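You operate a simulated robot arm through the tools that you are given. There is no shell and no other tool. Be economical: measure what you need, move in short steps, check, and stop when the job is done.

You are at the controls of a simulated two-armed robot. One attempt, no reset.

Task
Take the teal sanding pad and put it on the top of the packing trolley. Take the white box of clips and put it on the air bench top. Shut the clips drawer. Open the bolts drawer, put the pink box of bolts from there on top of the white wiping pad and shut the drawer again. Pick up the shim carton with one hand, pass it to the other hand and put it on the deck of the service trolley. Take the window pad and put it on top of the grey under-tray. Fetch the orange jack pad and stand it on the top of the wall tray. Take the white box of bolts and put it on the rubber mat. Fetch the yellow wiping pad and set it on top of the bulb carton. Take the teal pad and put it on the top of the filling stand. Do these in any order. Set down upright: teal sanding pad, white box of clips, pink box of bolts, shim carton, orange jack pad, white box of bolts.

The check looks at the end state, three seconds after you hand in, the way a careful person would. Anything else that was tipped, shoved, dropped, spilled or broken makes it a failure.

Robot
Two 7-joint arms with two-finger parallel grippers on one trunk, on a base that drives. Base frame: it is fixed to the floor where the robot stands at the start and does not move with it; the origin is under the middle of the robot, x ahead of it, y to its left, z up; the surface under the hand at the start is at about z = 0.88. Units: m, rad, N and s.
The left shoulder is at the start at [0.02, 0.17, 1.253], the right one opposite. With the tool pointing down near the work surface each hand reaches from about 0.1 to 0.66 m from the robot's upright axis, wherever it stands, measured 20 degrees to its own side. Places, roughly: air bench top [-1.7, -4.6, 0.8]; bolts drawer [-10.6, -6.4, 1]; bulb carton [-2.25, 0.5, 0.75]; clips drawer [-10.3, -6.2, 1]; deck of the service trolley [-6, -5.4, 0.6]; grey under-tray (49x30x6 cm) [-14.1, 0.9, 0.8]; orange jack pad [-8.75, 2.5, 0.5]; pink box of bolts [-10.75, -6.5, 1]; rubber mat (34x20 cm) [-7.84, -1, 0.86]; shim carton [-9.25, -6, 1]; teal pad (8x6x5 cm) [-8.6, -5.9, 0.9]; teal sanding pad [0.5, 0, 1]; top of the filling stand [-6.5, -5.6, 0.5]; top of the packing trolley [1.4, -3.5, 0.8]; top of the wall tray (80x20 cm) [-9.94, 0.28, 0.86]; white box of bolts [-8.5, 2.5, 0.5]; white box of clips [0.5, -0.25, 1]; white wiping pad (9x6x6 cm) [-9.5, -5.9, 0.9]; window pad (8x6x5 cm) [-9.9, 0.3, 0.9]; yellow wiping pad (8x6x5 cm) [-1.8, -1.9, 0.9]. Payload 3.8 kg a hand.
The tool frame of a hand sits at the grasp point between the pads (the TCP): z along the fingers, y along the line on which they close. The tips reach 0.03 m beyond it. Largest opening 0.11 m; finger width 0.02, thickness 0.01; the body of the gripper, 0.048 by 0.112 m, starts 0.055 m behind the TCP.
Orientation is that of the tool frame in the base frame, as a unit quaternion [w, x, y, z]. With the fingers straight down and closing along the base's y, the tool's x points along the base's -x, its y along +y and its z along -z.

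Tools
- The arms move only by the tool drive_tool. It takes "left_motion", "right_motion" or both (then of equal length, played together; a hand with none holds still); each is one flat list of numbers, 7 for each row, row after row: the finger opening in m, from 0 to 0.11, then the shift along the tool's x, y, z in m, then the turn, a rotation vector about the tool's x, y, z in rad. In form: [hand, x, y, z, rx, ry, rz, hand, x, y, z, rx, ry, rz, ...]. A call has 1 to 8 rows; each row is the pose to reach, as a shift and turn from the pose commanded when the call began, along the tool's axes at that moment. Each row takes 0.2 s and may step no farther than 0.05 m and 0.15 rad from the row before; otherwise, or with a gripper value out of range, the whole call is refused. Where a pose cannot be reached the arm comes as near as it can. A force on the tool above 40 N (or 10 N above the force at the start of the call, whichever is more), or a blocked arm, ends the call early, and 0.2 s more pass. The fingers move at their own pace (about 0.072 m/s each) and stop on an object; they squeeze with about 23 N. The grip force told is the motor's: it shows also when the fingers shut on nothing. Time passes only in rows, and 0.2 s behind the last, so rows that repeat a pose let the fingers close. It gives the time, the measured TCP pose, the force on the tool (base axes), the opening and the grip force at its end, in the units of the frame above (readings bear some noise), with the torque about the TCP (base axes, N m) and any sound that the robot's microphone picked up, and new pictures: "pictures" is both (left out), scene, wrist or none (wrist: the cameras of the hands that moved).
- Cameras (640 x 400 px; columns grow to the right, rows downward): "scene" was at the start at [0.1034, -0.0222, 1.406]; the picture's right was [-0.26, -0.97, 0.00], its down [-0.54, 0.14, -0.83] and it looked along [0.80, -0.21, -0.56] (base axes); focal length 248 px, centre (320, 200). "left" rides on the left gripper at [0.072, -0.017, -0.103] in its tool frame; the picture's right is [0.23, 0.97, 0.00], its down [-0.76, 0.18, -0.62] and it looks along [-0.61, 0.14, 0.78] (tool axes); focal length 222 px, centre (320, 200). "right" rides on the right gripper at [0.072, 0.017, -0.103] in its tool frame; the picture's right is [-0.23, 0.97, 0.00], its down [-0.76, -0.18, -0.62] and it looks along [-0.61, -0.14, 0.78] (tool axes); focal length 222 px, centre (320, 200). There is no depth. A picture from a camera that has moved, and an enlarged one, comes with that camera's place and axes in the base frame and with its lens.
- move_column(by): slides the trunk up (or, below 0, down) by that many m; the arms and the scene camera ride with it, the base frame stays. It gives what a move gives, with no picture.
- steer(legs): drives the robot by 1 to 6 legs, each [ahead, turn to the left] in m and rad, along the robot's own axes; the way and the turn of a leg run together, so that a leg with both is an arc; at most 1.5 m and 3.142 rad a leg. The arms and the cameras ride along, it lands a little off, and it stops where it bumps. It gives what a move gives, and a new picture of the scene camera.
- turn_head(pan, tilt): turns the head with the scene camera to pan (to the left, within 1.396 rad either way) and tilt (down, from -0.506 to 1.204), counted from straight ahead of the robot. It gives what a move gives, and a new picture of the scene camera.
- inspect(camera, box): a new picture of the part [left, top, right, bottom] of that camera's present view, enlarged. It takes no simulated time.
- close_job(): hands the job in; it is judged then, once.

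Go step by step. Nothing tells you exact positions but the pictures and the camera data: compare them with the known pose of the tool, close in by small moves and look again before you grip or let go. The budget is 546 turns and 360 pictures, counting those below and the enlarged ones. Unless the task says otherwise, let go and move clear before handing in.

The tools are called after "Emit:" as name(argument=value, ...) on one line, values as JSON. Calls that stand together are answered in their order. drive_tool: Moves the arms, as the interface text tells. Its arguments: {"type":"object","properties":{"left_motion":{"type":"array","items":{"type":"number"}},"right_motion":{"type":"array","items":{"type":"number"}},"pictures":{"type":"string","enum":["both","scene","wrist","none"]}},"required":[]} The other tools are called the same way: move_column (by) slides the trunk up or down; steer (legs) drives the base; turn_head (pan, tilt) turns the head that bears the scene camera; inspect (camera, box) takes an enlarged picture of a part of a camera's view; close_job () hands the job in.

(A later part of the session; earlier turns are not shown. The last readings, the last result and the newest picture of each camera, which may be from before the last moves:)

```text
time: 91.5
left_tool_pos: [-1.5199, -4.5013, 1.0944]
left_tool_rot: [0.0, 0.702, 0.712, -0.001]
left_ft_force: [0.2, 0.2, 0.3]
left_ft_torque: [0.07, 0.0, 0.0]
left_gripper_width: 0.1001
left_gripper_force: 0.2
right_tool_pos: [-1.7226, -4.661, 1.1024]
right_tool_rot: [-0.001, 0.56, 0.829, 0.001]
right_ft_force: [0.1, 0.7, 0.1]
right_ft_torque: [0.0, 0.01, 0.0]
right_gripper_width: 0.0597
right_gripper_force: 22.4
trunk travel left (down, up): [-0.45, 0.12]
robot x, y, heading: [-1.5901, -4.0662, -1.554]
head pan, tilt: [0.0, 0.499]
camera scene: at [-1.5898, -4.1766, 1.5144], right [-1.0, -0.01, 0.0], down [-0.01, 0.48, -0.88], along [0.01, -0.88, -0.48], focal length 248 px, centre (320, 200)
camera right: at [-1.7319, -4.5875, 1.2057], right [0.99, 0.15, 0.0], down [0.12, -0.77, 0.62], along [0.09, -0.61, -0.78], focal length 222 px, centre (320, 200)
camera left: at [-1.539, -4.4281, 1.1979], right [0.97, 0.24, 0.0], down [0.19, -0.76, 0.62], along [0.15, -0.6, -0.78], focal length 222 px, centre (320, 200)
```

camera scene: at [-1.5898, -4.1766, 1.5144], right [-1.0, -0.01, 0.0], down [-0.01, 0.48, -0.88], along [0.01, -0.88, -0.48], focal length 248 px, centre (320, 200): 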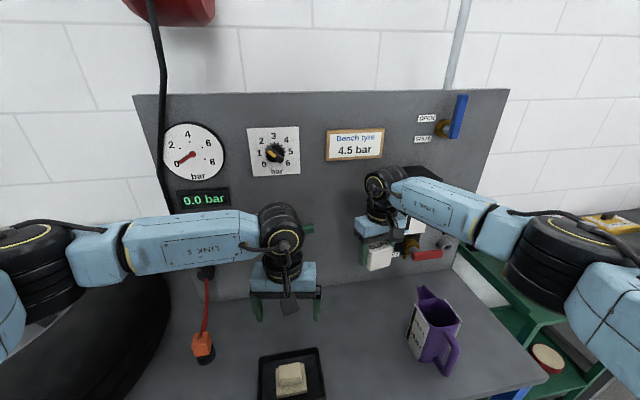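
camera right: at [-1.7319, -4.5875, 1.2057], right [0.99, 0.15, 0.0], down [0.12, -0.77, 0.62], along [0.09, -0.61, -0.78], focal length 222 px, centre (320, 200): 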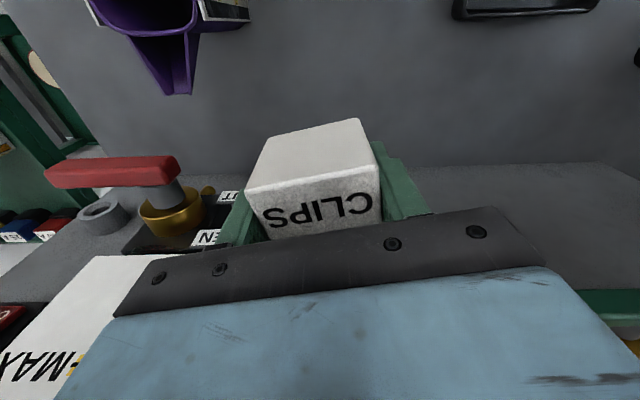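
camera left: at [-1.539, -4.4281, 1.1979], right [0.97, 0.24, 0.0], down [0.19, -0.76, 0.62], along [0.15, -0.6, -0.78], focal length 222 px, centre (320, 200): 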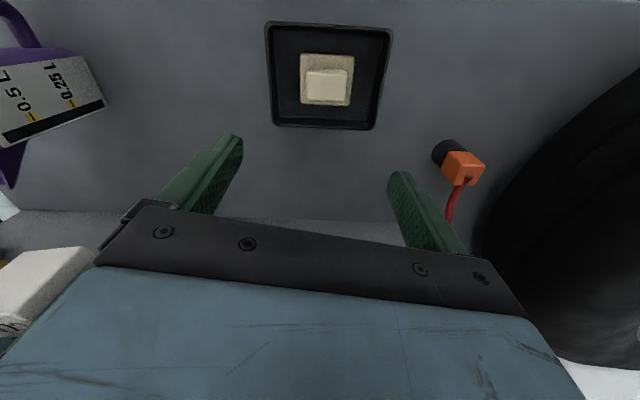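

The pegboard's valve is close, so I'll pull back to y≈-4.60 then go down.

Emit:
drive_tool(right_motion=[0, 0.024, 0.02, 0.0, 0, 0, 0, 0, 0.048, 0.041, 0.0, 0, 0, 0, 0, 0.048, 0.041, 0.045, 0, 0, 0, 0, 0.048, 0.041, 0.09, 0, 0, 0, 0, 0.048, 0.041, 0.135, 0, 0, 0, 0, 0.048, 0.041, 0.18, 0, 0, 0])

```text
time: 92.9
left_tool_pos: [-1.5204, -4.5003, 1.0921]
left_tool_rot: [0.0, 0.703, 0.712, -0.001]
left_ft_force: [-1.1, -0.3, -0.6]
left_ft_torque: [0.0, 0.03, -0.03]
left_gripper_width: 0.1001
left_gripper_force: 0.0
right_tool_pos: [-1.7008, -4.5988, 0.9205]
right_tool_rot: [-0.001, 0.559, 0.829, 0.0]
right_ft_force: [0.4, -0.5, -0.9]
right_ft_torque: [-0.02, 0.0, 0.05]
right_gripper_width: 0.0596
right_gripper_force: 22.5
trunk travel left (down, up): [-0.45, 0.12]
robot x, y, heading: [-1.5905, -4.065, -1.557]
head pan, tilt: [0.0, 0.499]
camera scene: at [-1.5902, -4.1759, 1.5145], right [-1.0, -0.01, 0.0], down [-0.01, 0.48, -0.88], along [0.01, -0.88, -0.48], focal length 248 px, centre (320, 200)
camera right: at [-1.7126, -4.5271, 1.0234], right [0.99, 0.15, 0.0], down [0.12, -0.77, 0.62], along [0.1, -0.61, -0.78], focal length 222 px, centre (320, 200)
```

scene: 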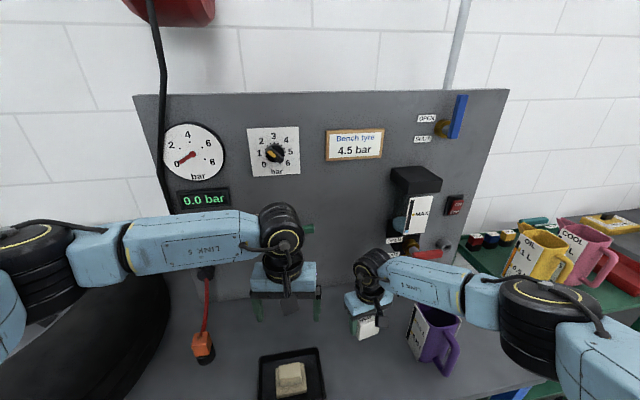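
right: 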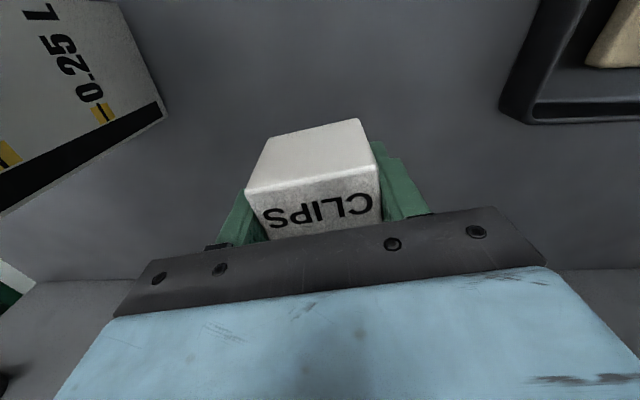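

The right forearm would come near the purple jug if lowered further. I'll raise the trunk so the arm comes down more steeply, then check the clearance.

Emit:
move_column(by=0.12)

Emit:
drive_tool(right_motion=[0, 0.015, 0.015, 0.03, 0, 0, 0, 0, 0.03, 0.03, 0.06, 0, 0, 0, 0, 0.03, 0.03, 0.1, 0, 0, 0, 0, 0.03, 0.03, 0.13, 0, 0, 0], pictures="scene")

```text
time: 94.4
left_tool_pos: [-1.5203, -4.5004, 1.2134]
left_tool_rot: [0.001, 0.702, 0.712, 0.0]
left_ft_force: [-0.1, 0.2, 0.5]
left_ft_torque: [0.01, -0.01, -0.01]
left_gripper_width: 0.0995
left_gripper_force: 0.0
right_tool_pos: [-1.7017, -4.599, 1.0399]
right_tool_rot: [-0.001, 0.56, 0.828, 0.001]
right_ft_force: [-0.6, -0.5, -0.2]
right_ft_torque: [0.0, -0.02, -0.04]
right_gripper_width: 0.0597
right_gripper_force: 22.8
trunk travel left (down, up): [-0.57, 0.0]
robot x, y, heading: [-1.5897, -4.066, -1.559]
head pan, tilt: [0.0, 0.499]
```

```text
time: 95.4
left_tool_pos: [-1.5194, -4.4997, 1.214]
left_tool_rot: [0.0, 0.702, 0.712, -0.001]
left_ft_force: [-0.2, 0.7, -0.5]
left_ft_torque: [0.0, -0.02, -0.04]
left_gripper_width: 0.1
left_gripper_force: 0.0
right_tool_pos: [-1.6841, -4.5597, 0.911]
right_tool_rot: [-0.001, 0.558, 0.83, 0.0]
right_ft_force: [-0.7, -0.8, -0.5]
right_ft_torque: [-0.02, 0.0, -0.03]
right_gripper_width: 0.0597
right_gripper_force: 23.6
trunk travel left (down, up): [-0.57, 0.0]
robot x, y, heading: [-1.5899, -4.0641, -1.554]
head pan, tilt: [0.0, 0.499]
camera scene: at [-1.5896, -4.1754, 1.6345], right [-1.0, -0.01, 0.0], down [-0.01, 0.48, -0.88], along [0.01, -0.88, -0.48], focal length 248 px, centre (320, 200)
```

scene: 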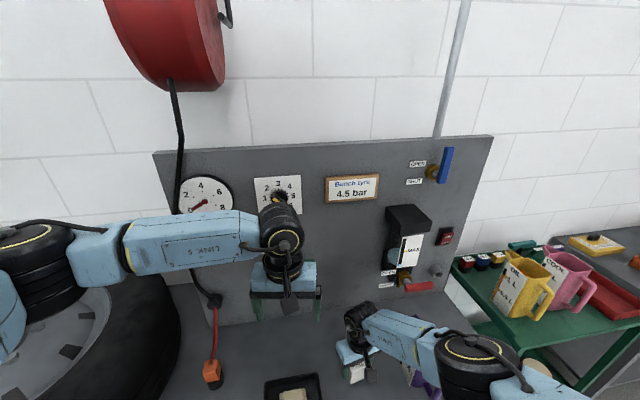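

Emit:
inspect(camera="left", box=[0, 0, 320, 200])

```text
2.00 times, centred on (160, 100) of left
camera zoom: at [-1.5391, -4.4273, 1.318], right [0.97, 0.24, 0.0], down [0.19, -0.76, 0.62], along [0.15, -0.61, -0.78], focal length 444 px, centre (640, 400)
```

zoom: 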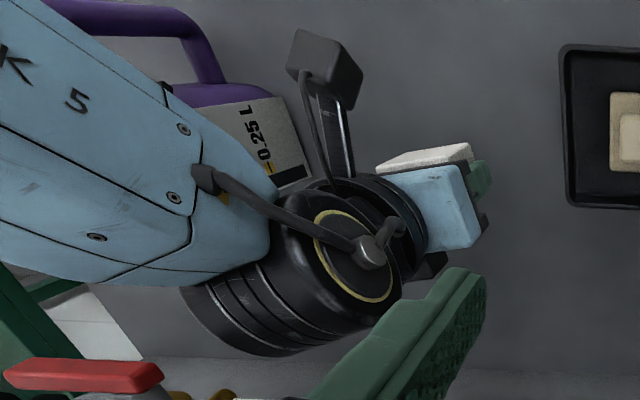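

I'd rather not risk the jug. I'll lift the box, back out and re-approach with the robot turned a bit right so the right elbow stays clear of the jug.

Emit:
drive_tool(right_motion=[0, 0, 0, -0.045, 0, 0, 0, 0, 0, 0, -0.09, 0, 0, 0, 0, 0, 0, -0.135, 0, 0, 0, 0, 0, 0, -0.18, 0, 0, 0, 0, 0, 0, -0.225, 0, 0, 0], pictures="none")

Emit:
steer(legs=[[-0.3, 0], [0, 1.27], [0.27, 0], [0, -1.62], [0.15, 0]])

```text
time: 96.6
left_tool_pos: [-1.521, -4.4997, 1.2132]
left_tool_rot: [0.001, 0.702, 0.712, 0.0]
left_ft_force: [0.7, 0.7, -0.8]
left_ft_torque: [0.02, -0.02, 0.01]
left_gripper_width: 0.1001
left_gripper_force: 0.1
right_tool_pos: [-1.6873, -4.5586, 1.1385]
right_tool_rot: [-0.002, 0.56, 0.829, 0.0]
right_ft_force: [-0.3, -0.9, -0.2]
right_ft_torque: [-0.03, -0.02, 0.0]
right_gripper_width: 0.0598
right_gripper_force: 23.0
trunk travel left (down, up): [-0.57, 0.0]
robot x, y, heading: [-1.5858, -4.0634, -1.558]
head pan, tilt: [0.0, 0.499]
```

```text
time: 108.1
left_tool_pos: [-1.4666, -4.4258, 1.2137]
left_tool_rot: [0.0, 0.816, 0.578, 0.001]
left_ft_force: [-0.2, 0.8, 0.0]
left_ft_torque: [0.04, -0.02, 0.01]
left_gripper_width: 0.1
left_gripper_force: 0.0
right_tool_pos: [-1.6421, -4.4258, 1.1356]
right_tool_rot: [-0.001, 0.696, 0.718, 0.001]
right_ft_force: [1.1, -0.3, -1.2]
right_ft_torque: [0.01, 0.02, -0.01]
right_gripper_width: 0.0594
right_gripper_force: 22.6
trunk travel left (down, up): [-0.57, 0.0]
robot x, y, heading: [-1.3778, -3.9907, -1.904]
head pan, tilt: [0.0, 0.499]
camera scene: at [-1.42, -4.0994, 1.6346], right [-0.94, 0.33, 0.0], down [0.16, 0.45, -0.88], along [-0.29, -0.83, -0.48], focal length 248 px, centre (320, 200)
```

scene: 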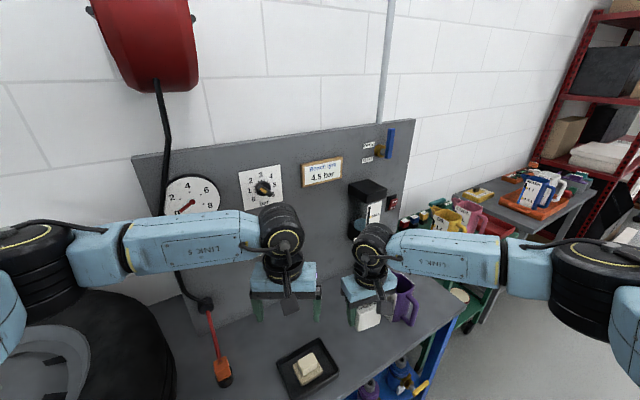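

Emit:
steer(legs=[[0.13, 0]])

Emit:
drive_tool(right_motion=[0, 0, 0, 0.045, 0, 0, 0, 0, 0, 0, 0.09, 0, 0, 0, 0, 0, 0, 0.135, 0, 0, 0, 0, 0, 0, 0.18, 0, 0, 0, 0, 0, 0, 0.225, 0, 0, 0])

```text
time: 109.4
left_tool_pos: [-1.4965, -4.5266, 1.212]
left_tool_rot: [0.0, 0.811, 0.584, 0.001]
left_ft_force: [-0.2, -1.0, -0.8]
left_ft_torque: [0.01, -0.02, -0.03]
left_gripper_width: 0.1002
left_gripper_force: 0.1
right_tool_pos: [-1.6734, -4.5274, 1.1366]
right_tool_rot: [-0.001, 0.691, 0.723, 0.002]
right_ft_force: [0.4, 0.3, -0.7]
right_ft_torque: [-0.01, 0.0, 0.0]
right_gripper_width: 0.0595
right_gripper_force: 23.2
trunk travel left (down, up): [-0.57, 0.0]
robot x, y, heading: [-1.4178, -4.0904, -1.893]
head pan, tilt: [0.0, 0.499]
stopped in leg 1: the robot was blocked; the commanded pose is now the measured one
camera scene: at [-1.4575, -4.1986, 1.6341], right [-0.95, 0.32, 0.0], down [0.15, 0.46, -0.88], along [-0.28, -0.83, -0.48], focal length 248 px, centre (320, 200)
```

scene: 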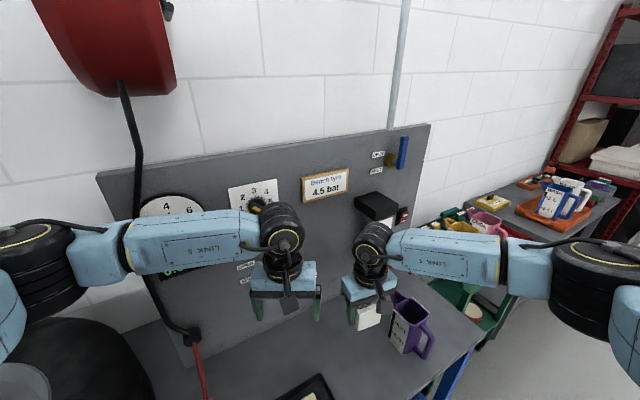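

```text
time: 110.6
left_tool_pos: [-1.494, -4.5243, 1.2139]
left_tool_rot: [0.0, 0.811, 0.584, 0.0]
left_ft_force: [-0.1, 0.5, -0.6]
left_ft_torque: [0.0, -0.01, -0.02]
left_gripper_width: 0.1
left_gripper_force: 0.1
right_tool_pos: [-1.6706, -4.5246, 0.9088]
right_tool_rot: [0.0, 0.689, 0.725, 0.001]
right_ft_force: [-0.1, 0.7, -1.2]
right_ft_torque: [0.01, -0.03, -0.01]
right_gripper_width: 0.0595
right_gripper_force: 23.0
trunk travel left (down, up): [-0.57, 0.0]
robot x, y, heading: [-1.4182, -4.0887, -1.893]
head pan, tilt: [0.0, 0.499]
camera scene: at [-1.4541, -4.1947, 1.6346], right [-0.95, 0.32, 0.0], down [0.15, 0.45, -0.88], along [-0.28, -0.83, -0.48], focal length 248 px, centre (320, 200)
camera right: at [-1.6575, -4.4518, 1.0118], right [0.98, -0.18, 0.0], down [-0.14, -0.77, 0.62], along [-0.11, -0.61, -0.78], focal length 222 px, centre (320, 200)
```

scene: 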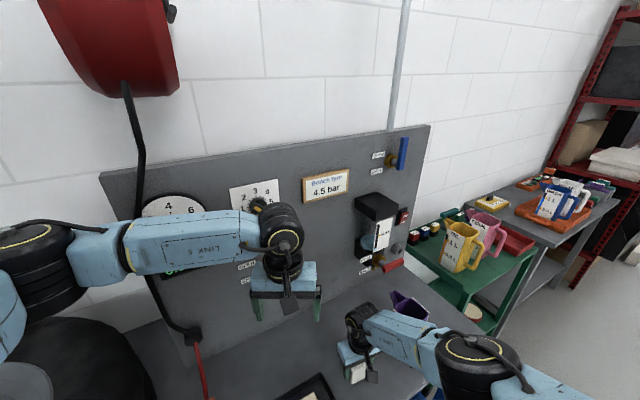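
right: 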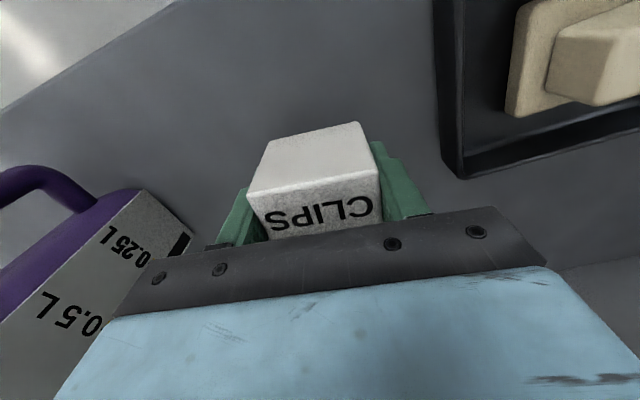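

Now the elbow and gripper are clear of jug and dish. Lowering to the bench until contact.

Emit:
drive_tool(right_motion=[0, 0, 0, 0.03, 0, 0, 0, 0, 0, 0, 0.055, 0, 0, 0, 0, 0, 0, 0.065, 0, 0, 0, 0, 0, 0, 0.071, 0, 0, 0, 0, 0, 0, 0.077, 0, 0, 0, 0, 0, 0, 0.081, 0, 0, 0], pictures="none")

```text
time: 111.5
left_tool_pos: [-1.4953, -4.5229, 1.2151]
left_tool_rot: [0.001, 0.812, 0.584, -0.001]
left_ft_force: [0.1, 0.7, -0.1]
left_ft_torque: [0.01, 0.02, -0.02]
left_gripper_width: 0.0999
left_gripper_force: 0.1
right_tool_pos: [-1.6689, -4.5028, 0.8797]
right_tool_rot: [0.006, 0.689, 0.724, -0.006]
right_ft_force: [2.0, 5.3, 11.9]
right_ft_torque: [0.26, 0.41, -0.16]
right_gripper_width: 0.0597
right_gripper_force: 23.6
right hand out of reach, approached as far as the arm can: row 1, 2, 3, 4
trunk travel left (down, up): [-0.57, 0.0]
robot x, y, heading: [-1.4169, -4.0878, -1.899]
head pan, tilt: [0.0, 0.499]
stopped in row 4 (right hand): the force on the tool passed its limit at 45 N (the readings are from after the stop); the commanded pose is now the measured one
```

Emit:
drive_tool(right_motion=[0, 0, 0, -0.004, 0, 0, 0])

```text
time: 111.9
left_tool_pos: [-1.4961, -4.5242, 1.2134]
left_tool_rot: [0.0, 0.811, 0.585, 0.0]
left_ft_force: [0.9, -0.4, 0.8]
left_ft_torque: [-0.01, -0.02, 0.04]
left_gripper_width: 0.1002
left_gripper_force: 0.0
right_tool_pos: [-1.6688, -4.5039, 0.8831]
right_tool_rot: [0.006, 0.69, 0.723, -0.005]
right_ft_force: [-0.6, -0.8, -0.6]
right_ft_torque: [-0.01, 0.0, 0.0]
right_gripper_width: 0.0599
right_gripper_force: 23.2
trunk travel left (down, up): [-0.57, 0.0]
robot x, y, heading: [-1.4198, -4.0864, -1.889]
head pan, tilt: [0.0, 0.499]
camera scene: at [-1.4564, -4.1957, 1.6343], right [-0.95, 0.32, 0.0], down [0.15, 0.45, -0.88], along [-0.28, -0.83, -0.48], focal length 248 px, centre (320, 200)
camera right: at [-1.6548, -4.4296, 0.9838], right [0.98, -0.18, 0.0], down [-0.14, -0.76, 0.63], along [-0.11, -0.62, -0.77], focal length 222 px, centre (320, 200)
```

scene: 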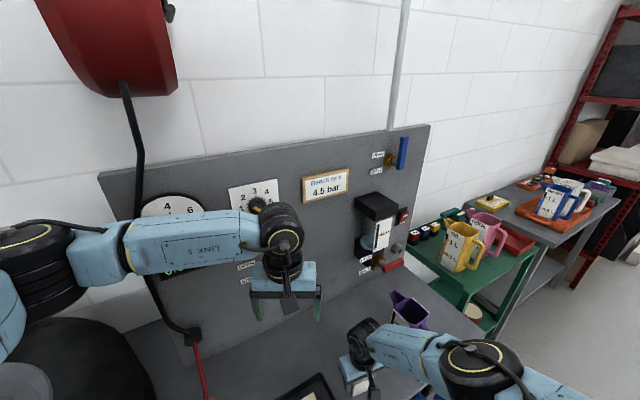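
right: 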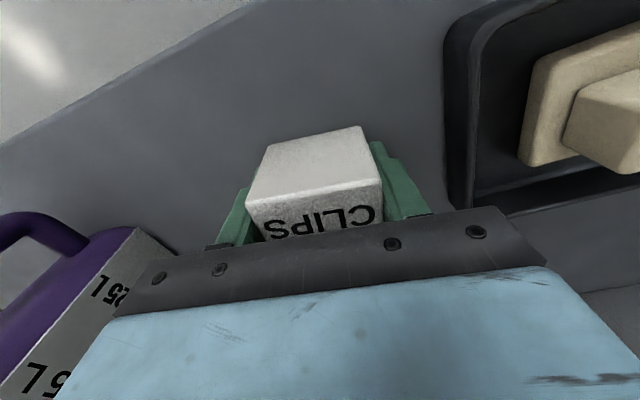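

The bench surface is actually at z≈0.85, so that was the touchdown. I'll set it down gently, open slightly and lift.

Emit:
drive_tool(right_motion=[0, 0, 0, 0.003, 0, 0, 0, 0.085, 0, 0, 0.003, 0, 0, 0, 0.085, 0, 0, 0.003, 0, 0, 0, 0.085, 0, 0, -0.01, 0, 0, 0, 0.085, 0, 0, -0.05, 0, 0, 0, 0.085, 0, 0, -0.1, 0, 0, 0, 0.085, 0, 0, -0.15, 0, 0, 0], pictures="wrist")

```text
time: 113.5
left_tool_pos: [-1.4948, -4.5227, 1.2141]
left_tool_rot: [0.001, 0.812, 0.584, -0.001]
left_ft_force: [-0.4, 0.2, 0.2]
left_ft_torque: [-0.04, 0.03, 0.05]
left_gripper_width: 0.1
left_gripper_force: 0.1
right_tool_pos: [-1.6684, -4.5019, 1.0323]
right_tool_rot: [0.006, 0.69, 0.724, -0.006]
right_ft_force: [-0.7, 1.3, -1.1]
right_ft_torque: [0.02, -0.02, 0.01]
right_gripper_width: 0.085
right_gripper_force: 0.0
trunk travel left (down, up): [-0.57, 0.0]
robot x, y, heading: [-1.4177, -4.0873, -1.889]
head pan, tilt: [0.0, 0.499]
camera right: at [-1.6552, -4.4292, 1.1348], right [0.98, -0.18, 0.0], down [-0.14, -0.76, 0.64], along [-0.11, -0.62, -0.77], focal length 222 px, centre (320, 200)
```

right: 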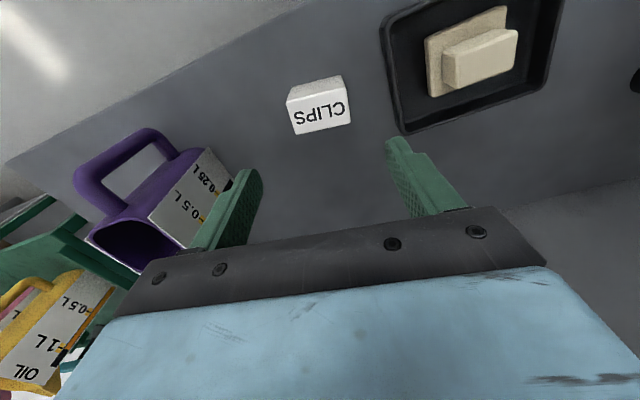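

Clips box is on the bench. Now I'll back out and drive around to the north side of the cream trolley for the yellow wiping pad.

Emit:
drive_tool(right_motion=[0.1, 0, 0, -0.045, 0, 0, 0, 0.1, 0, 0, -0.09, 0, 0, 0, 0.1, 0.02, 0, -0.135, 0, 0, 0, 0.1, 0.04, 0, -0.16, 0, 0, 0], pictures="none")

Emit:
steer(legs=[[-0.5, 0], [0, 2.3], [0.6, 0], [0, 1.16], [1.5, 0], [0.45, 0]])

Emit:
turn_head(pan=1.3, tilt=0.5)

```text
time: 114.5
left_tool_pos: [-1.4947, -4.5228, 1.2149]
left_tool_rot: [0.001, 0.811, 0.584, 0.0]
left_ft_force: [0.6, -0.1, 1.4]
left_ft_torque: [-0.02, 0.0, 0.04]
left_gripper_width: 0.1
left_gripper_force: 0.0
right_tool_pos: [-1.6704, -4.4572, 1.1908]
right_tool_rot: [0.006, 0.69, 0.724, -0.005]
right_ft_force: [-0.6, 0.1, 0.2]
right_ft_torque: [-0.04, 0.05, -0.01]
right_gripper_width: 0.1
right_gripper_force: 0.0
trunk travel left (down, up): [-0.57, 0.0]
robot x, y, heading: [-1.4207, -4.0862, -1.892]
head pan, tilt: [0.0, 0.499]
```

```text
time: 138.2
left_tool_pos: [-0.8447, -0.9953, 1.2148]
left_tool_rot: [0.0, 0.724, -0.689, -0.001]
left_ft_force: [-0.3, 0.1, -0.2]
left_ft_torque: [0.01, 0.01, 0.01]
left_gripper_width: 0.0999
left_gripper_force: 0.0
right_tool_pos: [-0.6588, -0.994, 1.1909]
right_tool_rot: [-0.005, 0.839, -0.544, -0.006]
right_ft_force: [1.0, 0.4, 0.3]
right_ft_torque: [0.02, 0.0, 0.0]
right_gripper_width: 0.1002
right_gripper_force: 0.0
trunk travel left (down, up): [-0.57, 0.0]
robot x, y, heading: [-0.7634, -1.4299, 1.622]
head pan, tilt: [0.0, 0.499]
camera scene: at [-0.7697, -1.3166, 1.6345], right [1.0, 0.05, 0.0], down [0.02, -0.48, -0.88], along [-0.04, 0.88, -0.48], focal length 248 px, centre (320, 200)
```

scene: 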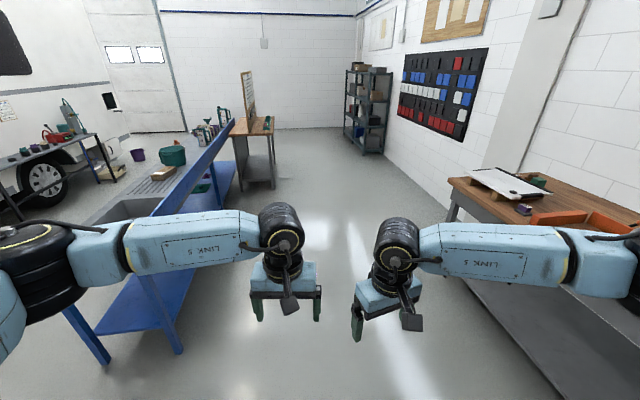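

```text
time: 139.6
left_tool_pos: [-0.8466, -0.9952, 1.2142]
left_tool_rot: [0.0, 0.725, -0.689, 0.0]
left_ft_force: [-0.3, 0.3, -0.2]
left_ft_torque: [-0.02, -0.03, -0.01]
left_gripper_width: 0.1001
left_gripper_force: 0.1
right_tool_pos: [-0.6609, -0.9946, 1.1911]
right_tool_rot: [-0.004, 0.838, -0.545, -0.007]
right_ft_force: [0.0, 0.2, 0.6]
right_ft_torque: [0.01, 0.0, 0.02]
right_gripper_width: 0.1
right_gripper_force: 0.0
trunk travel left (down, up): [-0.57, 0.0]
robot x, y, heading: [-0.7587, -1.4303, 1.615]
head pan, tilt: [1.3, 0.499]
camera scene: at [-0.854, -1.3874, 1.6345], right [0.22, 0.98, 0.0], down [0.47, -0.11, -0.88], along [-0.86, 0.19, -0.48], focal length 248 px, centre (320, 200)
```

scene: 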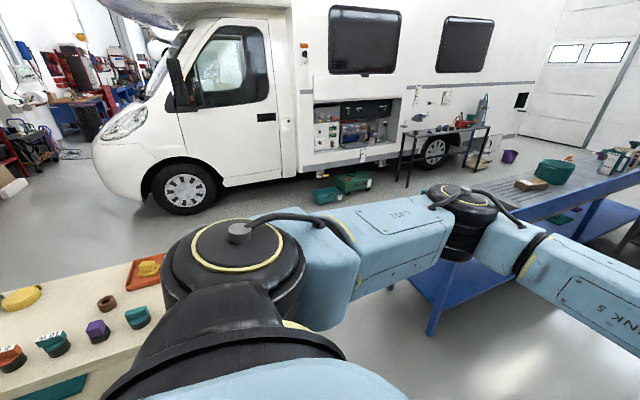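

The yellow wiping pad sits on an orange tray near [-1.72, -1.89]; the bulb carton is on the blue sink bench. Driving to the trolley's north side.

Emit:
steer(legs=[[0, 1.36], [0.86, 0], [0, 1.74]])

Emit:
turn_head(pan=0, tilt=0.75)

```text
time: 151.9
left_tool_pos: [-1.5314, -1.7344, 1.2134]
left_tool_rot: [0.001, 0.687, 0.727, -0.001]
left_ft_force: [0.1, -0.4, 0.0]
left_ft_torque: [0.0, 0.01, 0.02]
left_gripper_width: 0.0999
left_gripper_force: 0.0
right_tool_pos: [-1.7171, -1.7381, 1.1904]
right_tool_rot: [0.006, 0.542, 0.84, -0.004]
right_ft_force: [-0.5, -0.1, 0.3]
right_ft_torque: [-0.02, -0.02, -0.02]
right_gripper_width: 0.1
right_gripper_force: 0.1
trunk travel left (down, up): [-0.57, 0.0]
robot x, y, heading: [-1.6182, -1.304, -1.516]
head pan, tilt: [1.3, 0.499]
camera scene: at [-1.532, -1.3416, 1.6345], right [-0.21, -0.98, 0.0], down [-0.47, 0.1, -0.88], along [0.86, -0.19, -0.48], focal length 248 px, centre (320, 200)
```

scene: 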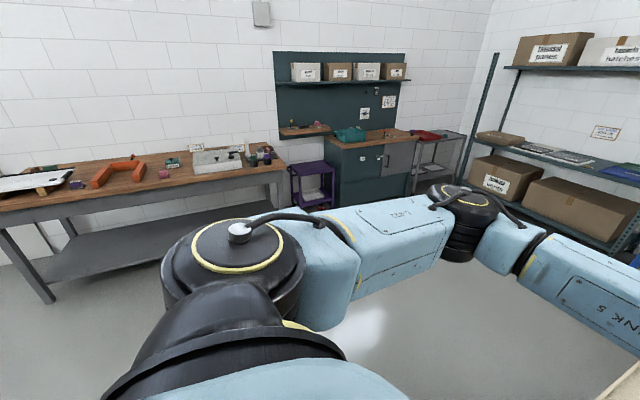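

```text
time: 153.3
left_tool_pos: [-1.5314, -1.7338, 1.2135]
left_tool_rot: [0.001, 0.687, 0.726, -0.001]
left_ft_force: [-0.2, 0.0, 1.0]
left_ft_torque: [0.02, 0.01, 0.03]
left_gripper_width: 0.0998
left_gripper_force: 0.2
right_tool_pos: [-1.7175, -1.7372, 1.1904]
right_tool_rot: [0.007, 0.542, 0.84, -0.004]
right_ft_force: [-0.7, 0.0, -0.1]
right_ft_torque: [0.01, 0.03, 0.01]
right_gripper_width: 0.0997
right_gripper_force: 0.1
trunk travel left (down, up): [-0.57, 0.0]
robot x, y, heading: [-1.6186, -1.3044, -1.514]
head pan, tilt: [0.0, 0.75]
camera scene: at [-1.6162, -1.405, 1.6125], right [-1.0, -0.06, 0.0], down [-0.04, 0.68, -0.73], along [0.04, -0.73, -0.68], focal length 248 px, centre (320, 200)
```

scene: 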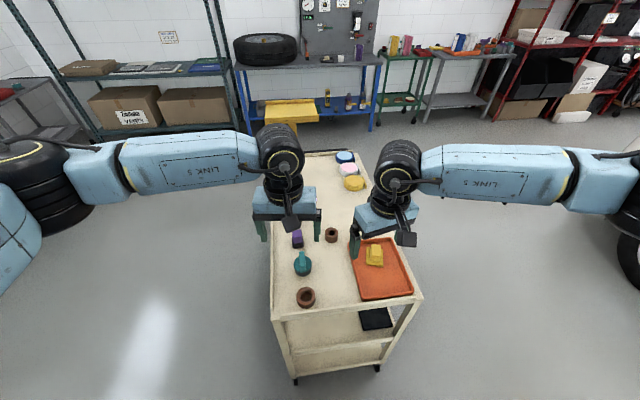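

The trolley is narrow; the yellow pad is at about [-1.77, -1.89]. Lower the trunk 0.2 and look at the pad closely.

Emit:
move_column(by=-0.2)

Emit:
drive_tool(right_motion=[0.11, -0.04, 0.0, 0, 0, 0, 0, 0.11, -0.08, 0.0, -0.02, 0, 0, 0, 0.11, -0.11, 0.0, -0.04, 0, 0, 0])

```text
time: 155.5
left_tool_pos: [-1.5308, -1.7345, 1.0152]
left_tool_rot: [0.001, 0.687, 0.726, -0.001]
left_ft_force: [0.7, 0.0, -0.1]
left_ft_torque: [-0.03, -0.03, -0.04]
left_gripper_width: 0.1001
left_gripper_force: 0.0
right_tool_pos: [-1.7163, -1.7384, 0.9917]
right_tool_rot: [0.006, 0.541, 0.841, -0.004]
right_ft_force: [0.0, 0.3, -0.2]
right_ft_torque: [0.02, -0.05, 0.02]
right_gripper_width: 0.1
right_gripper_force: 0.0
trunk travel left (down, up): [-0.37, 0.2]
robot x, y, heading: [-1.6158, -1.2977, -1.512]
head pan, tilt: [0.0, 0.75]
```

```text
time: 156.3
left_tool_pos: [-1.5303, -1.736, 1.0142]
left_tool_rot: [0.001, 0.687, 0.726, 0.0]
left_ft_force: [-0.1, 0.7, 0.8]
left_ft_torque: [0.01, 0.01, 0.01]
left_gripper_width: 0.1001
left_gripper_force: 0.0
right_tool_pos: [-1.6707, -1.8372, 1.0355]
right_tool_rot: [0.006, 0.541, 0.841, -0.004]
right_ft_force: [0.1, 0.0, 0.4]
right_ft_torque: [-0.01, 0.04, -0.03]
right_gripper_width: 0.11
right_gripper_force: 0.1
trunk travel left (down, up): [-0.37, 0.2]
robot x, y, heading: [-1.616, -1.3042, -1.515]
head pan, tilt: [0.0, 0.75]
camera scene: at [-1.6154, -1.4054, 1.4125], right [-1.0, -0.06, 0.0], down [-0.04, 0.68, -0.73], along [0.04, -0.73, -0.68], focal length 248 px, centre (320, 200)
camera right: at [-1.6854, -1.7639, 1.1372], right [0.98, 0.2, 0.0], down [0.15, -0.76, 0.63], along [0.13, -0.62, -0.77], focal length 222 px, centre (320, 200)
```

scene: 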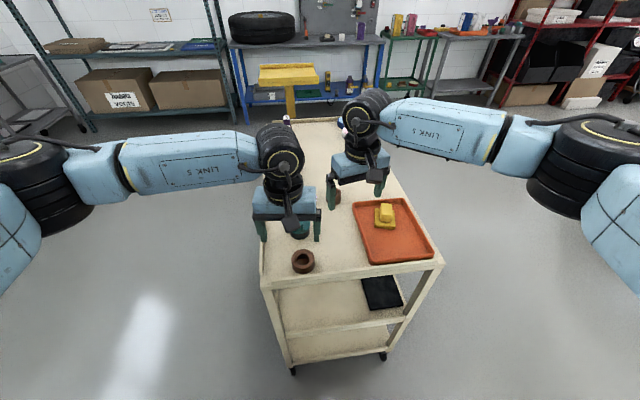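
right: 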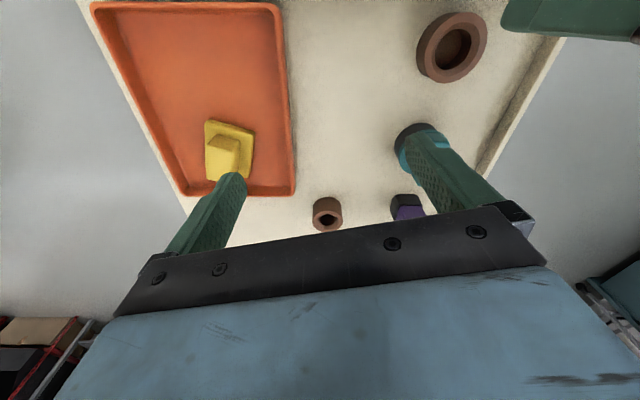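

Emit:
inspect(camera="right", box=[160, 80, 320, 200])

Emit:
inspect(camera="scene", box=[340, 180, 440, 280])

```text
3.33 times, centred on (240, 140) of right
camera zoom: at [-1.6854, -1.7639, 1.1372], right [0.98, 0.2, 0.0], down [0.15, -0.76, 0.63], along [0.13, -0.62, -0.77], focal length 740 px, centre (587, 400)
```

zoom: 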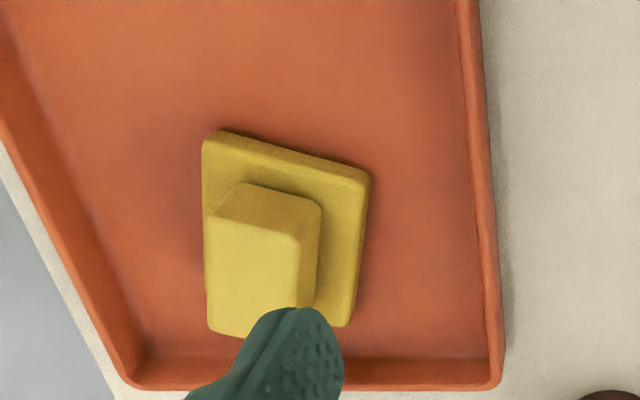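

```text
4.00 times, centred on (390, 230) of scene
camera zoom: at [-1.6154, -1.4054, 1.4125], right [-1.0, -0.06, 0.0], down [-0.04, 0.68, -0.73], along [0.04, -0.73, -0.68], focal length 994 px, centre (40, 80)
```

zoom: 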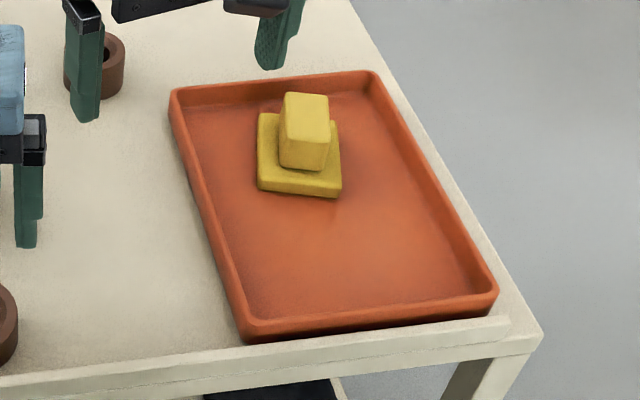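

The pad has a small handle block on a base plate. I'll align the right hand over it with the fingers closing along x.

Emit:
drive_tool(right_motion=[0.11, -0.007, -0.03, 0, 0, 0, 0.125, 0.11, -0.014, -0.06, 0, 0, 0, 0.25, 0.1, -0.022, -0.09, 0.0, 0, 0, 0.375, 0.08, -0.029, -0.12, 0.01, 0, 0, 0.497], pictures="wrist")

```text
time: 157.3
left_tool_pos: [-1.532, -1.7338, 1.0153]
left_tool_rot: [0.001, 0.687, 0.727, -0.001]
left_ft_force: [-0.9, -0.4, 0.4]
left_ft_torque: [-0.01, 0.06, -0.02]
left_gripper_width: 0.1002
left_gripper_force: 0.0
right_tool_pos: [-1.7694, -1.9135, 1.0233]
right_tool_rot: [0.008, 0.732, 0.681, -0.002]
right_ft_force: [0.1, -0.1, 0.2]
right_ft_torque: [0.03, 0.01, 0.0]
right_gripper_width: 0.0801
right_gripper_force: 0.0
trunk travel left (down, up): [-0.37, 0.2]
robot x, y, heading: [-1.6205, -1.2998, -1.515]
head pan, tilt: [0.0, 0.75]
camera right: at [-1.7475, -1.8426, 1.1249], right [0.95, -0.3, 0.01], down [-0.24, -0.74, 0.63], along [-0.18, -0.61, -0.78], focal length 222 px, centre (320, 200)
```

right: 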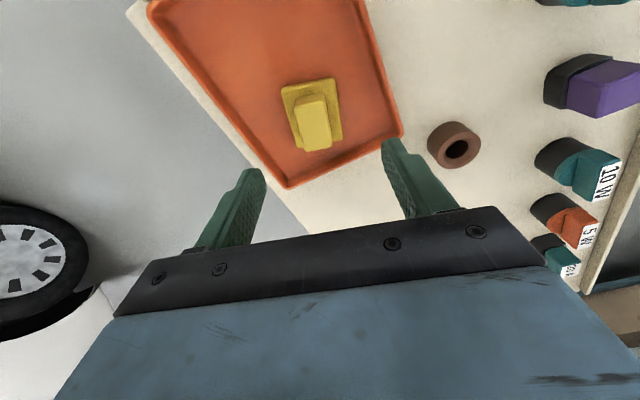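

Aligned. Descending to grip the handle block.

Emit:
drive_tool(right_motion=[0.08, 0, -0.003, 0.045, 0, 0, 0, 0.08, 0, -0.003, 0.085, 0, 0, 0, 0.08, 0, -0.003, 0.095, 0, 0, 0, 0, 0, -0.003, 0.095, 0, 0, 0, 0, 0, -0.003, 0.095, 0, 0, 0, 0, 0, -0.003, 0.095, 0, 0, 0], pictures="wrist")

```text
time: 158.7
left_tool_pos: [-1.5322, -1.7356, 1.0146]
left_tool_rot: [0.001, 0.687, 0.727, 0.0]
left_ft_force: [-0.3, 0.5, -0.6]
left_ft_torque: [0.02, 0.01, 0.03]
left_gripper_width: 0.0999
left_gripper_force: 0.1
right_tool_pos: [-1.77, -1.9163, 0.9296]
right_tool_rot: [0.007, 0.732, 0.681, -0.002]
right_ft_force: [-0.3, -0.4, -0.3]
right_ft_torque: [-0.02, 0.04, 0.0]
right_gripper_width: 0.0312
right_gripper_force: 22.9
trunk travel left (down, up): [-0.37, 0.2]
robot x, y, heading: [-1.6181, -1.3023, -1.514]
head pan, tilt: [0.0, 0.75]
camera right: at [-1.7487, -1.8441, 1.0313], right [0.96, -0.29, 0.01], down [-0.24, -0.74, 0.63], along [-0.18, -0.61, -0.78], focal length 222 px, centre (320, 200)
```

right: 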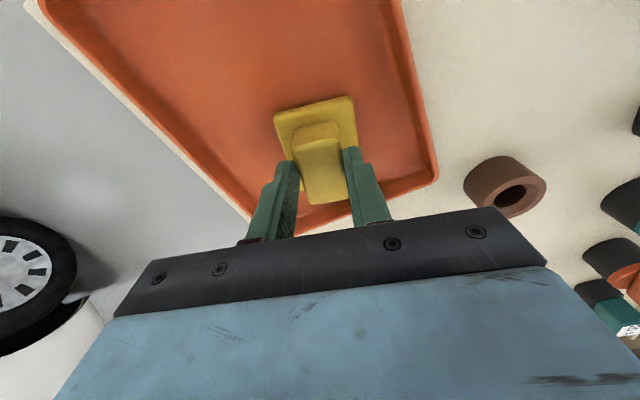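

Gripped. Lifting, then driving around to the east side of the blue sink bench to look at the bulb carton.

Emit:
drive_tool(right_motion=[0, 0, 0, -0.04, 0, 0, 0, 0, 0, 0, -0.08, 0, 0, 0, 0, 0.03, 0, -0.12, 0, 0, 0, 0, 0.07, 0, -0.15, 0, 0, 0], pictures="wrist")

Emit:
move_column(by=0.1)

Emit:
steer(legs=[[-0.1, 0], [0, 2.53], [1.2, 0], [0, 0.6], [0.45, 0], [0, 1.2]])

```text
time: 159.7
left_tool_pos: [-1.5314, -1.7337, 1.0137]
left_tool_rot: [0.001, 0.687, 0.727, 0.0]
left_ft_force: [0.1, -0.1, -0.3]
left_ft_torque: [0.0, 0.01, 0.03]
left_gripper_width: 0.0999
left_gripper_force: 0.2
right_tool_pos: [-1.7693, -1.8403, 1.0794]
right_tool_rot: [0.007, 0.733, 0.68, -0.003]
right_ft_force: [0.6, -0.2, 0.2]
right_ft_torque: [-0.02, 0.0, -0.01]
right_gripper_width: 0.0312
right_gripper_force: 22.9
trunk travel left (down, up): [-0.37, 0.2]
robot x, y, heading: [-1.6242, -1.3033, -1.518]
head pan, tilt: [0.0, 0.75]
camera right: at [-1.7477, -1.7687, 1.1808], right [0.95, -0.3, 0.01], down [-0.24, -0.74, 0.63], along [-0.18, -0.61, -0.77], focal length 222 px, centre (320, 200)
```

right: 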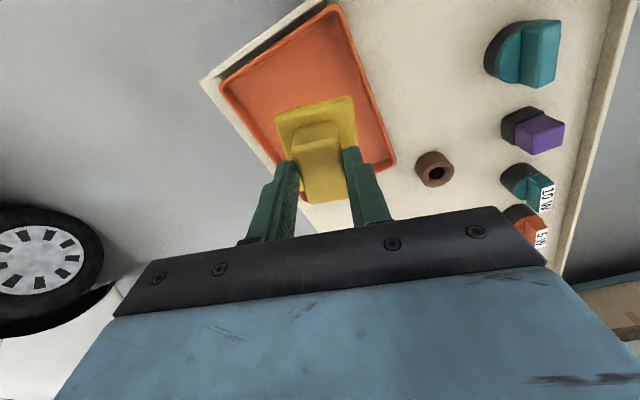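

```text
time: 161.1
left_tool_pos: [-1.5324, -1.7347, 1.1138]
left_tool_rot: [0.001, 0.687, 0.727, 0.0]
left_ft_force: [0.0, -0.4, 0.3]
left_ft_torque: [0.01, 0.03, -0.02]
left_gripper_width: 0.1
left_gripper_force: 0.1
right_tool_pos: [-1.7699, -1.8409, 1.1773]
right_tool_rot: [0.008, 0.731, 0.683, -0.003]
right_ft_force: [0.7, -0.2, 0.1]
right_ft_torque: [0.03, 0.0, 0.02]
right_gripper_width: 0.0311
right_gripper_force: 22.6
trunk travel left (down, up): [-0.47, 0.1]
robot x, y, heading: [-1.6164, -1.3015, -1.514]
head pan, tilt: [0.0, 0.75]
```

```text
time: 180.7
left_tool_pos: [-1.3685, 0.3944, 1.1132]
left_tool_rot: [0.0, 0.978, -0.209, -0.001]
left_ft_force: [0.4, 0.0, 0.7]
left_ft_torque: [0.0, -0.01, -0.01]
left_gripper_width: 0.1003
left_gripper_force: 0.1
right_tool_pos: [-1.3539, 0.6537, 1.1779]
right_tool_rot: [0.001, 0.962, -0.272, -0.007]
right_ft_force: [0.3, 0.0, -1.0]
right_ft_torque: [-0.01, -0.01, -0.01]
right_gripper_width: 0.0313
right_gripper_force: 23.3
trunk travel left (down, up): [-0.47, 0.1]
robot x, y, heading: [-0.9431, 0.272, 2.72]
head pan, tilt: [0.0, 0.75]
camera scene: at [-1.0419, 0.3162, 1.5125], right [0.41, 0.91, 0.0], down [0.62, -0.28, -0.73], along [-0.67, 0.3, -0.68], focal length 248 px, centre (320, 200)
```

scene: 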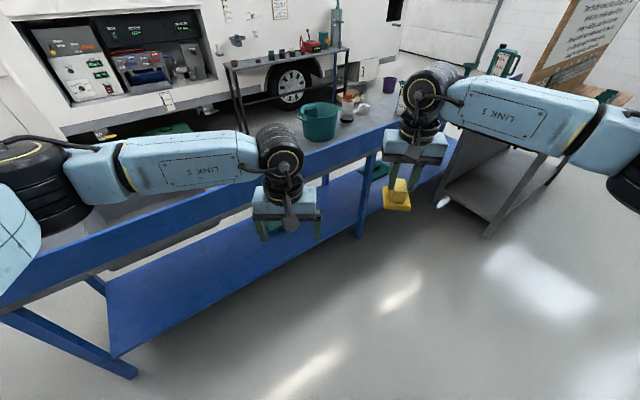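

Emit:
steer(legs=[[0, 0.314], [0.5, 0], [0, 0.1]])

Emit:
turn_head(pan=0.0, tilt=1.0)

```text
time: 185.2
left_tool_pos: [-1.8844, 0.2725, 1.1142]
left_tool_rot: [0.0, 1.0, -0.006, 0.0]
left_ft_force: [0.1, -0.2, -0.3]
left_ft_torque: [0.03, 0.02, 0.0]
left_gripper_width: 0.1003
left_gripper_force: 0.1
right_tool_pos: [-1.973, 0.5173, 1.1795]
right_tool_rot: [0.003, 0.997, -0.07, -0.007]
right_ft_force: [-0.5, -0.4, -1.6]
right_ft_torque: [-0.03, 0.0, 0.02]
right_gripper_width: 0.0311
right_gripper_force: 22.6
trunk travel left (down, up): [-0.47, 0.1]
robot x, y, heading: [-1.4454, 0.3312, 3.124]
head pan, tilt: [0.0, 0.75]
camera scene: at [-1.5533, 0.3313, 1.5125], right [0.02, 1.0, 0.0], down [0.68, -0.01, -0.73], along [-0.73, 0.01, -0.68], focal length 248 px, centre (320, 200)
```

scene: 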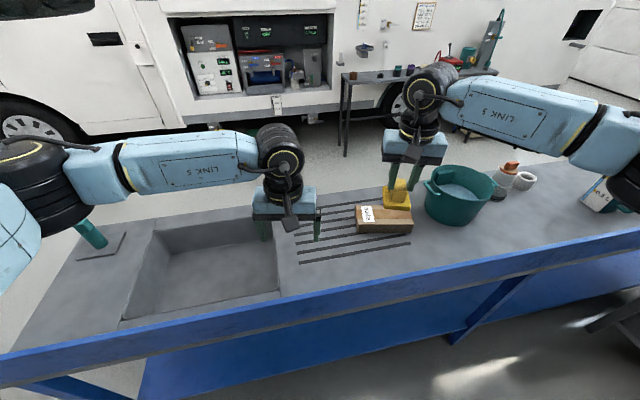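

```text
time: 186.0
left_tool_pos: [-1.8837, 0.2725, 1.1147]
left_tool_rot: [0.001, 1.0, -0.008, -0.001]
left_ft_force: [-0.5, 0.1, -0.9]
left_ft_torque: [0.01, 0.0, -0.02]
left_gripper_width: 0.1
left_gripper_force: 0.2
right_tool_pos: [-1.9722, 0.5178, 1.1785]
right_tool_rot: [0.004, 0.997, -0.07, -0.007]
right_ft_force: [0.7, -0.7, 0.6]
right_ft_torque: [-0.01, 0.01, 0.01]
right_gripper_width: 0.031
right_gripper_force: 22.8
trunk travel left (down, up): [-0.47, 0.1]
robot x, y, heading: [-1.4455, 0.3272, 3.127]
head pan, tilt: [0.0, 1.0]
camera scene: at [-1.5395, 0.3323, 1.4934], right [0.02, 1.0, 0.0], down [0.84, -0.01, -0.54], along [-0.54, 0.01, -0.84], focal length 248 px, centre (320, 200)
```

scene: 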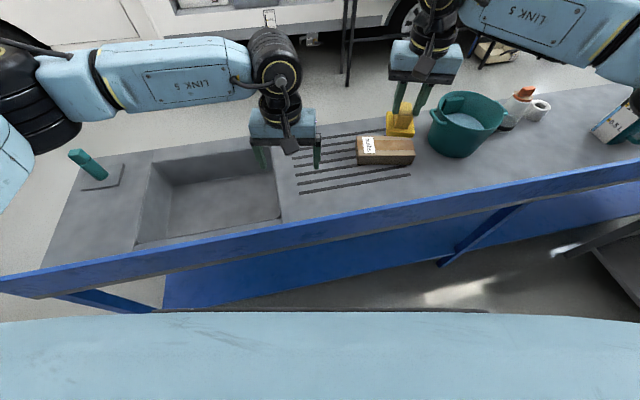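

The carton is nearer the bench's west side (≈[-2.27, 0.59]), and there's a raised blue board on this side. I'll drive round the south end to approach it from the west.

Emit:
steer(legs=[[-0.45, 0], [0, 1.585], [1.4, 0], [0, -1.57], [1.5, 0], [0.4, 0]])

Emit:
steer(legs=[[0, -1.57], [1.4, 0]])

```text
time: 212.1
left_tool_pos: [-3.3831, -1.1849, 1.1143]
left_tool_rot: [-0.001, 1.0, 0.021, -0.002]
left_ft_force: [0.4, 0.3, -0.9]
left_ft_torque: [0.0, -0.01, -0.02]
left_gripper_width: 0.1
left_gripper_force: 0.1
right_tool_pos: [-3.4857, -0.945, 1.1788]
right_tool_rot: [0.003, 0.999, -0.041, -0.007]
right_ft_force: [-0.1, -0.4, -0.9]
right_ft_torque: [0.01, -0.02, -0.02]
right_gripper_width: 0.0311
right_gripper_force: 23.1
trunk travel left (down, up): [-0.47, 0.1]
robot x, y, heading: [-2.9464, -1.1054, -3.099]
head pan, tilt: [0.0, 1.0]
camera scene: at [-3.0425, -1.1057, 1.4934], right [-0.04, 1.0, 0.0], down [0.84, 0.04, -0.54], along [-0.54, -0.02, -0.84], focal length 248 px, centre (320, 200)
```

scene: 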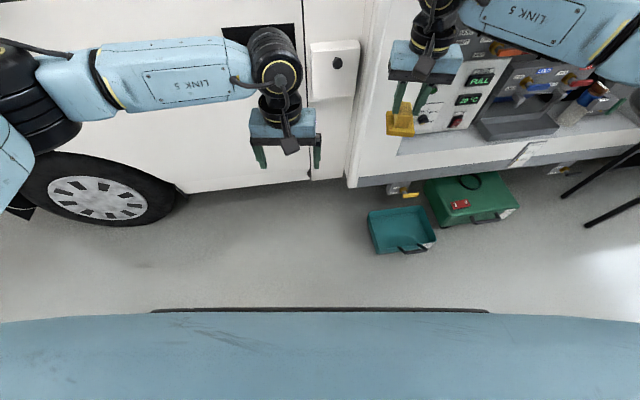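

```text
time: 222.8
left_tool_pos: [-3.1428, 0.7197, 1.114]
left_tool_rot: [-0.001, 0.736, -0.677, -0.002]
left_ft_force: [0.1, 0.4, 0.4]
left_ft_torque: [-0.02, 0.01, -0.02]
left_gripper_width: 0.0999
left_gripper_force: 0.0
right_tool_pos: [-2.9074, 0.8322, 1.178]
right_tool_rot: [0.002, -0.692, 0.722, 0.008]
right_ft_force: [-0.6, 0.6, -0.6]
right_ft_torque: [-0.03, 0.04, 0.02]
right_gripper_width: 0.0309
right_gripper_force: 23.2
trunk travel left (down, up): [-0.47, 0.1]
robot x, y, heading: [-3.0459, 0.2929, 1.652]
head pan, tilt: [0.0, 1.0]
camera scene: at [-3.0538, 0.3806, 1.4934], right [1.0, 0.08, 0.0], down [0.07, -0.84, -0.54], along [-0.04, 0.54, -0.84], focal length 248 px, centre (320, 200)
```

scene: 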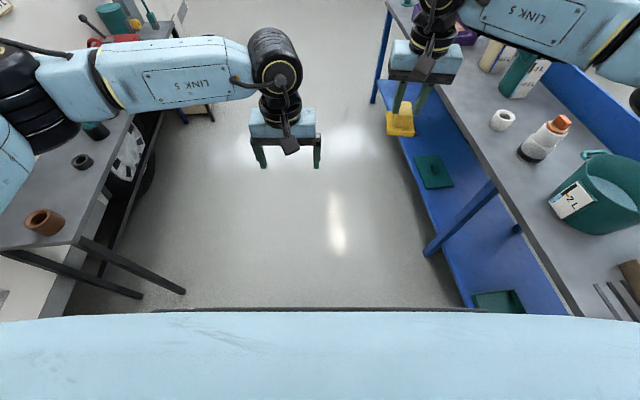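

Emit:
steer(legs=[[0.35, 0], [0, -1.65]])

```text
time: 229.1
left_tool_pos: [-2.6324, 0.6942, 1.1162]
left_tool_rot: [0.001, 0.005, 1.0, 0.001]
left_ft_force: [-0.8, 0.8, 0.3]
left_ft_torque: [0.02, -0.02, -0.02]
left_gripper_width: 0.0999
left_gripper_force: 0.1
right_tool_pos: [-2.5434, 0.4489, 1.1779]
right_tool_rot: [0.008, 0.068, 0.998, 0.004]
right_ft_force: [-0.3, -0.7, -1.6]
right_ft_torque: [-0.02, 0.0, 0.01]
right_gripper_width: 0.0311
right_gripper_force: 23.1
trunk travel left (down, up): [-0.47, 0.1]
robot x, y, heading: [-3.0717, 0.637, -0.014]
head pan, tilt: [0.0, 1.0]
camera scene: at [-2.9829, 0.6337, 1.4934], right [-0.01, -1.0, 0.0], down [-0.84, 0.01, -0.54], along [0.54, -0.01, -0.84], focal length 248 px, centre (320, 200)
```

scene: 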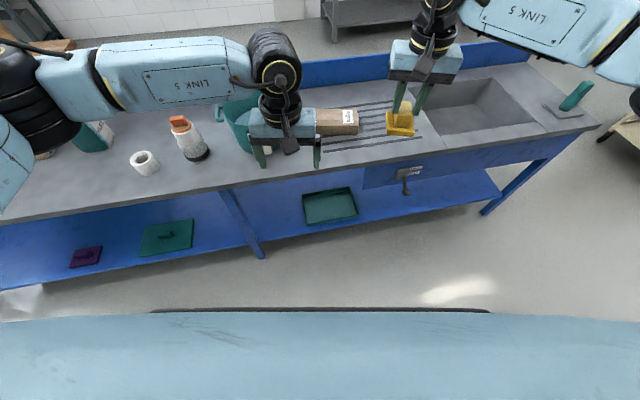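

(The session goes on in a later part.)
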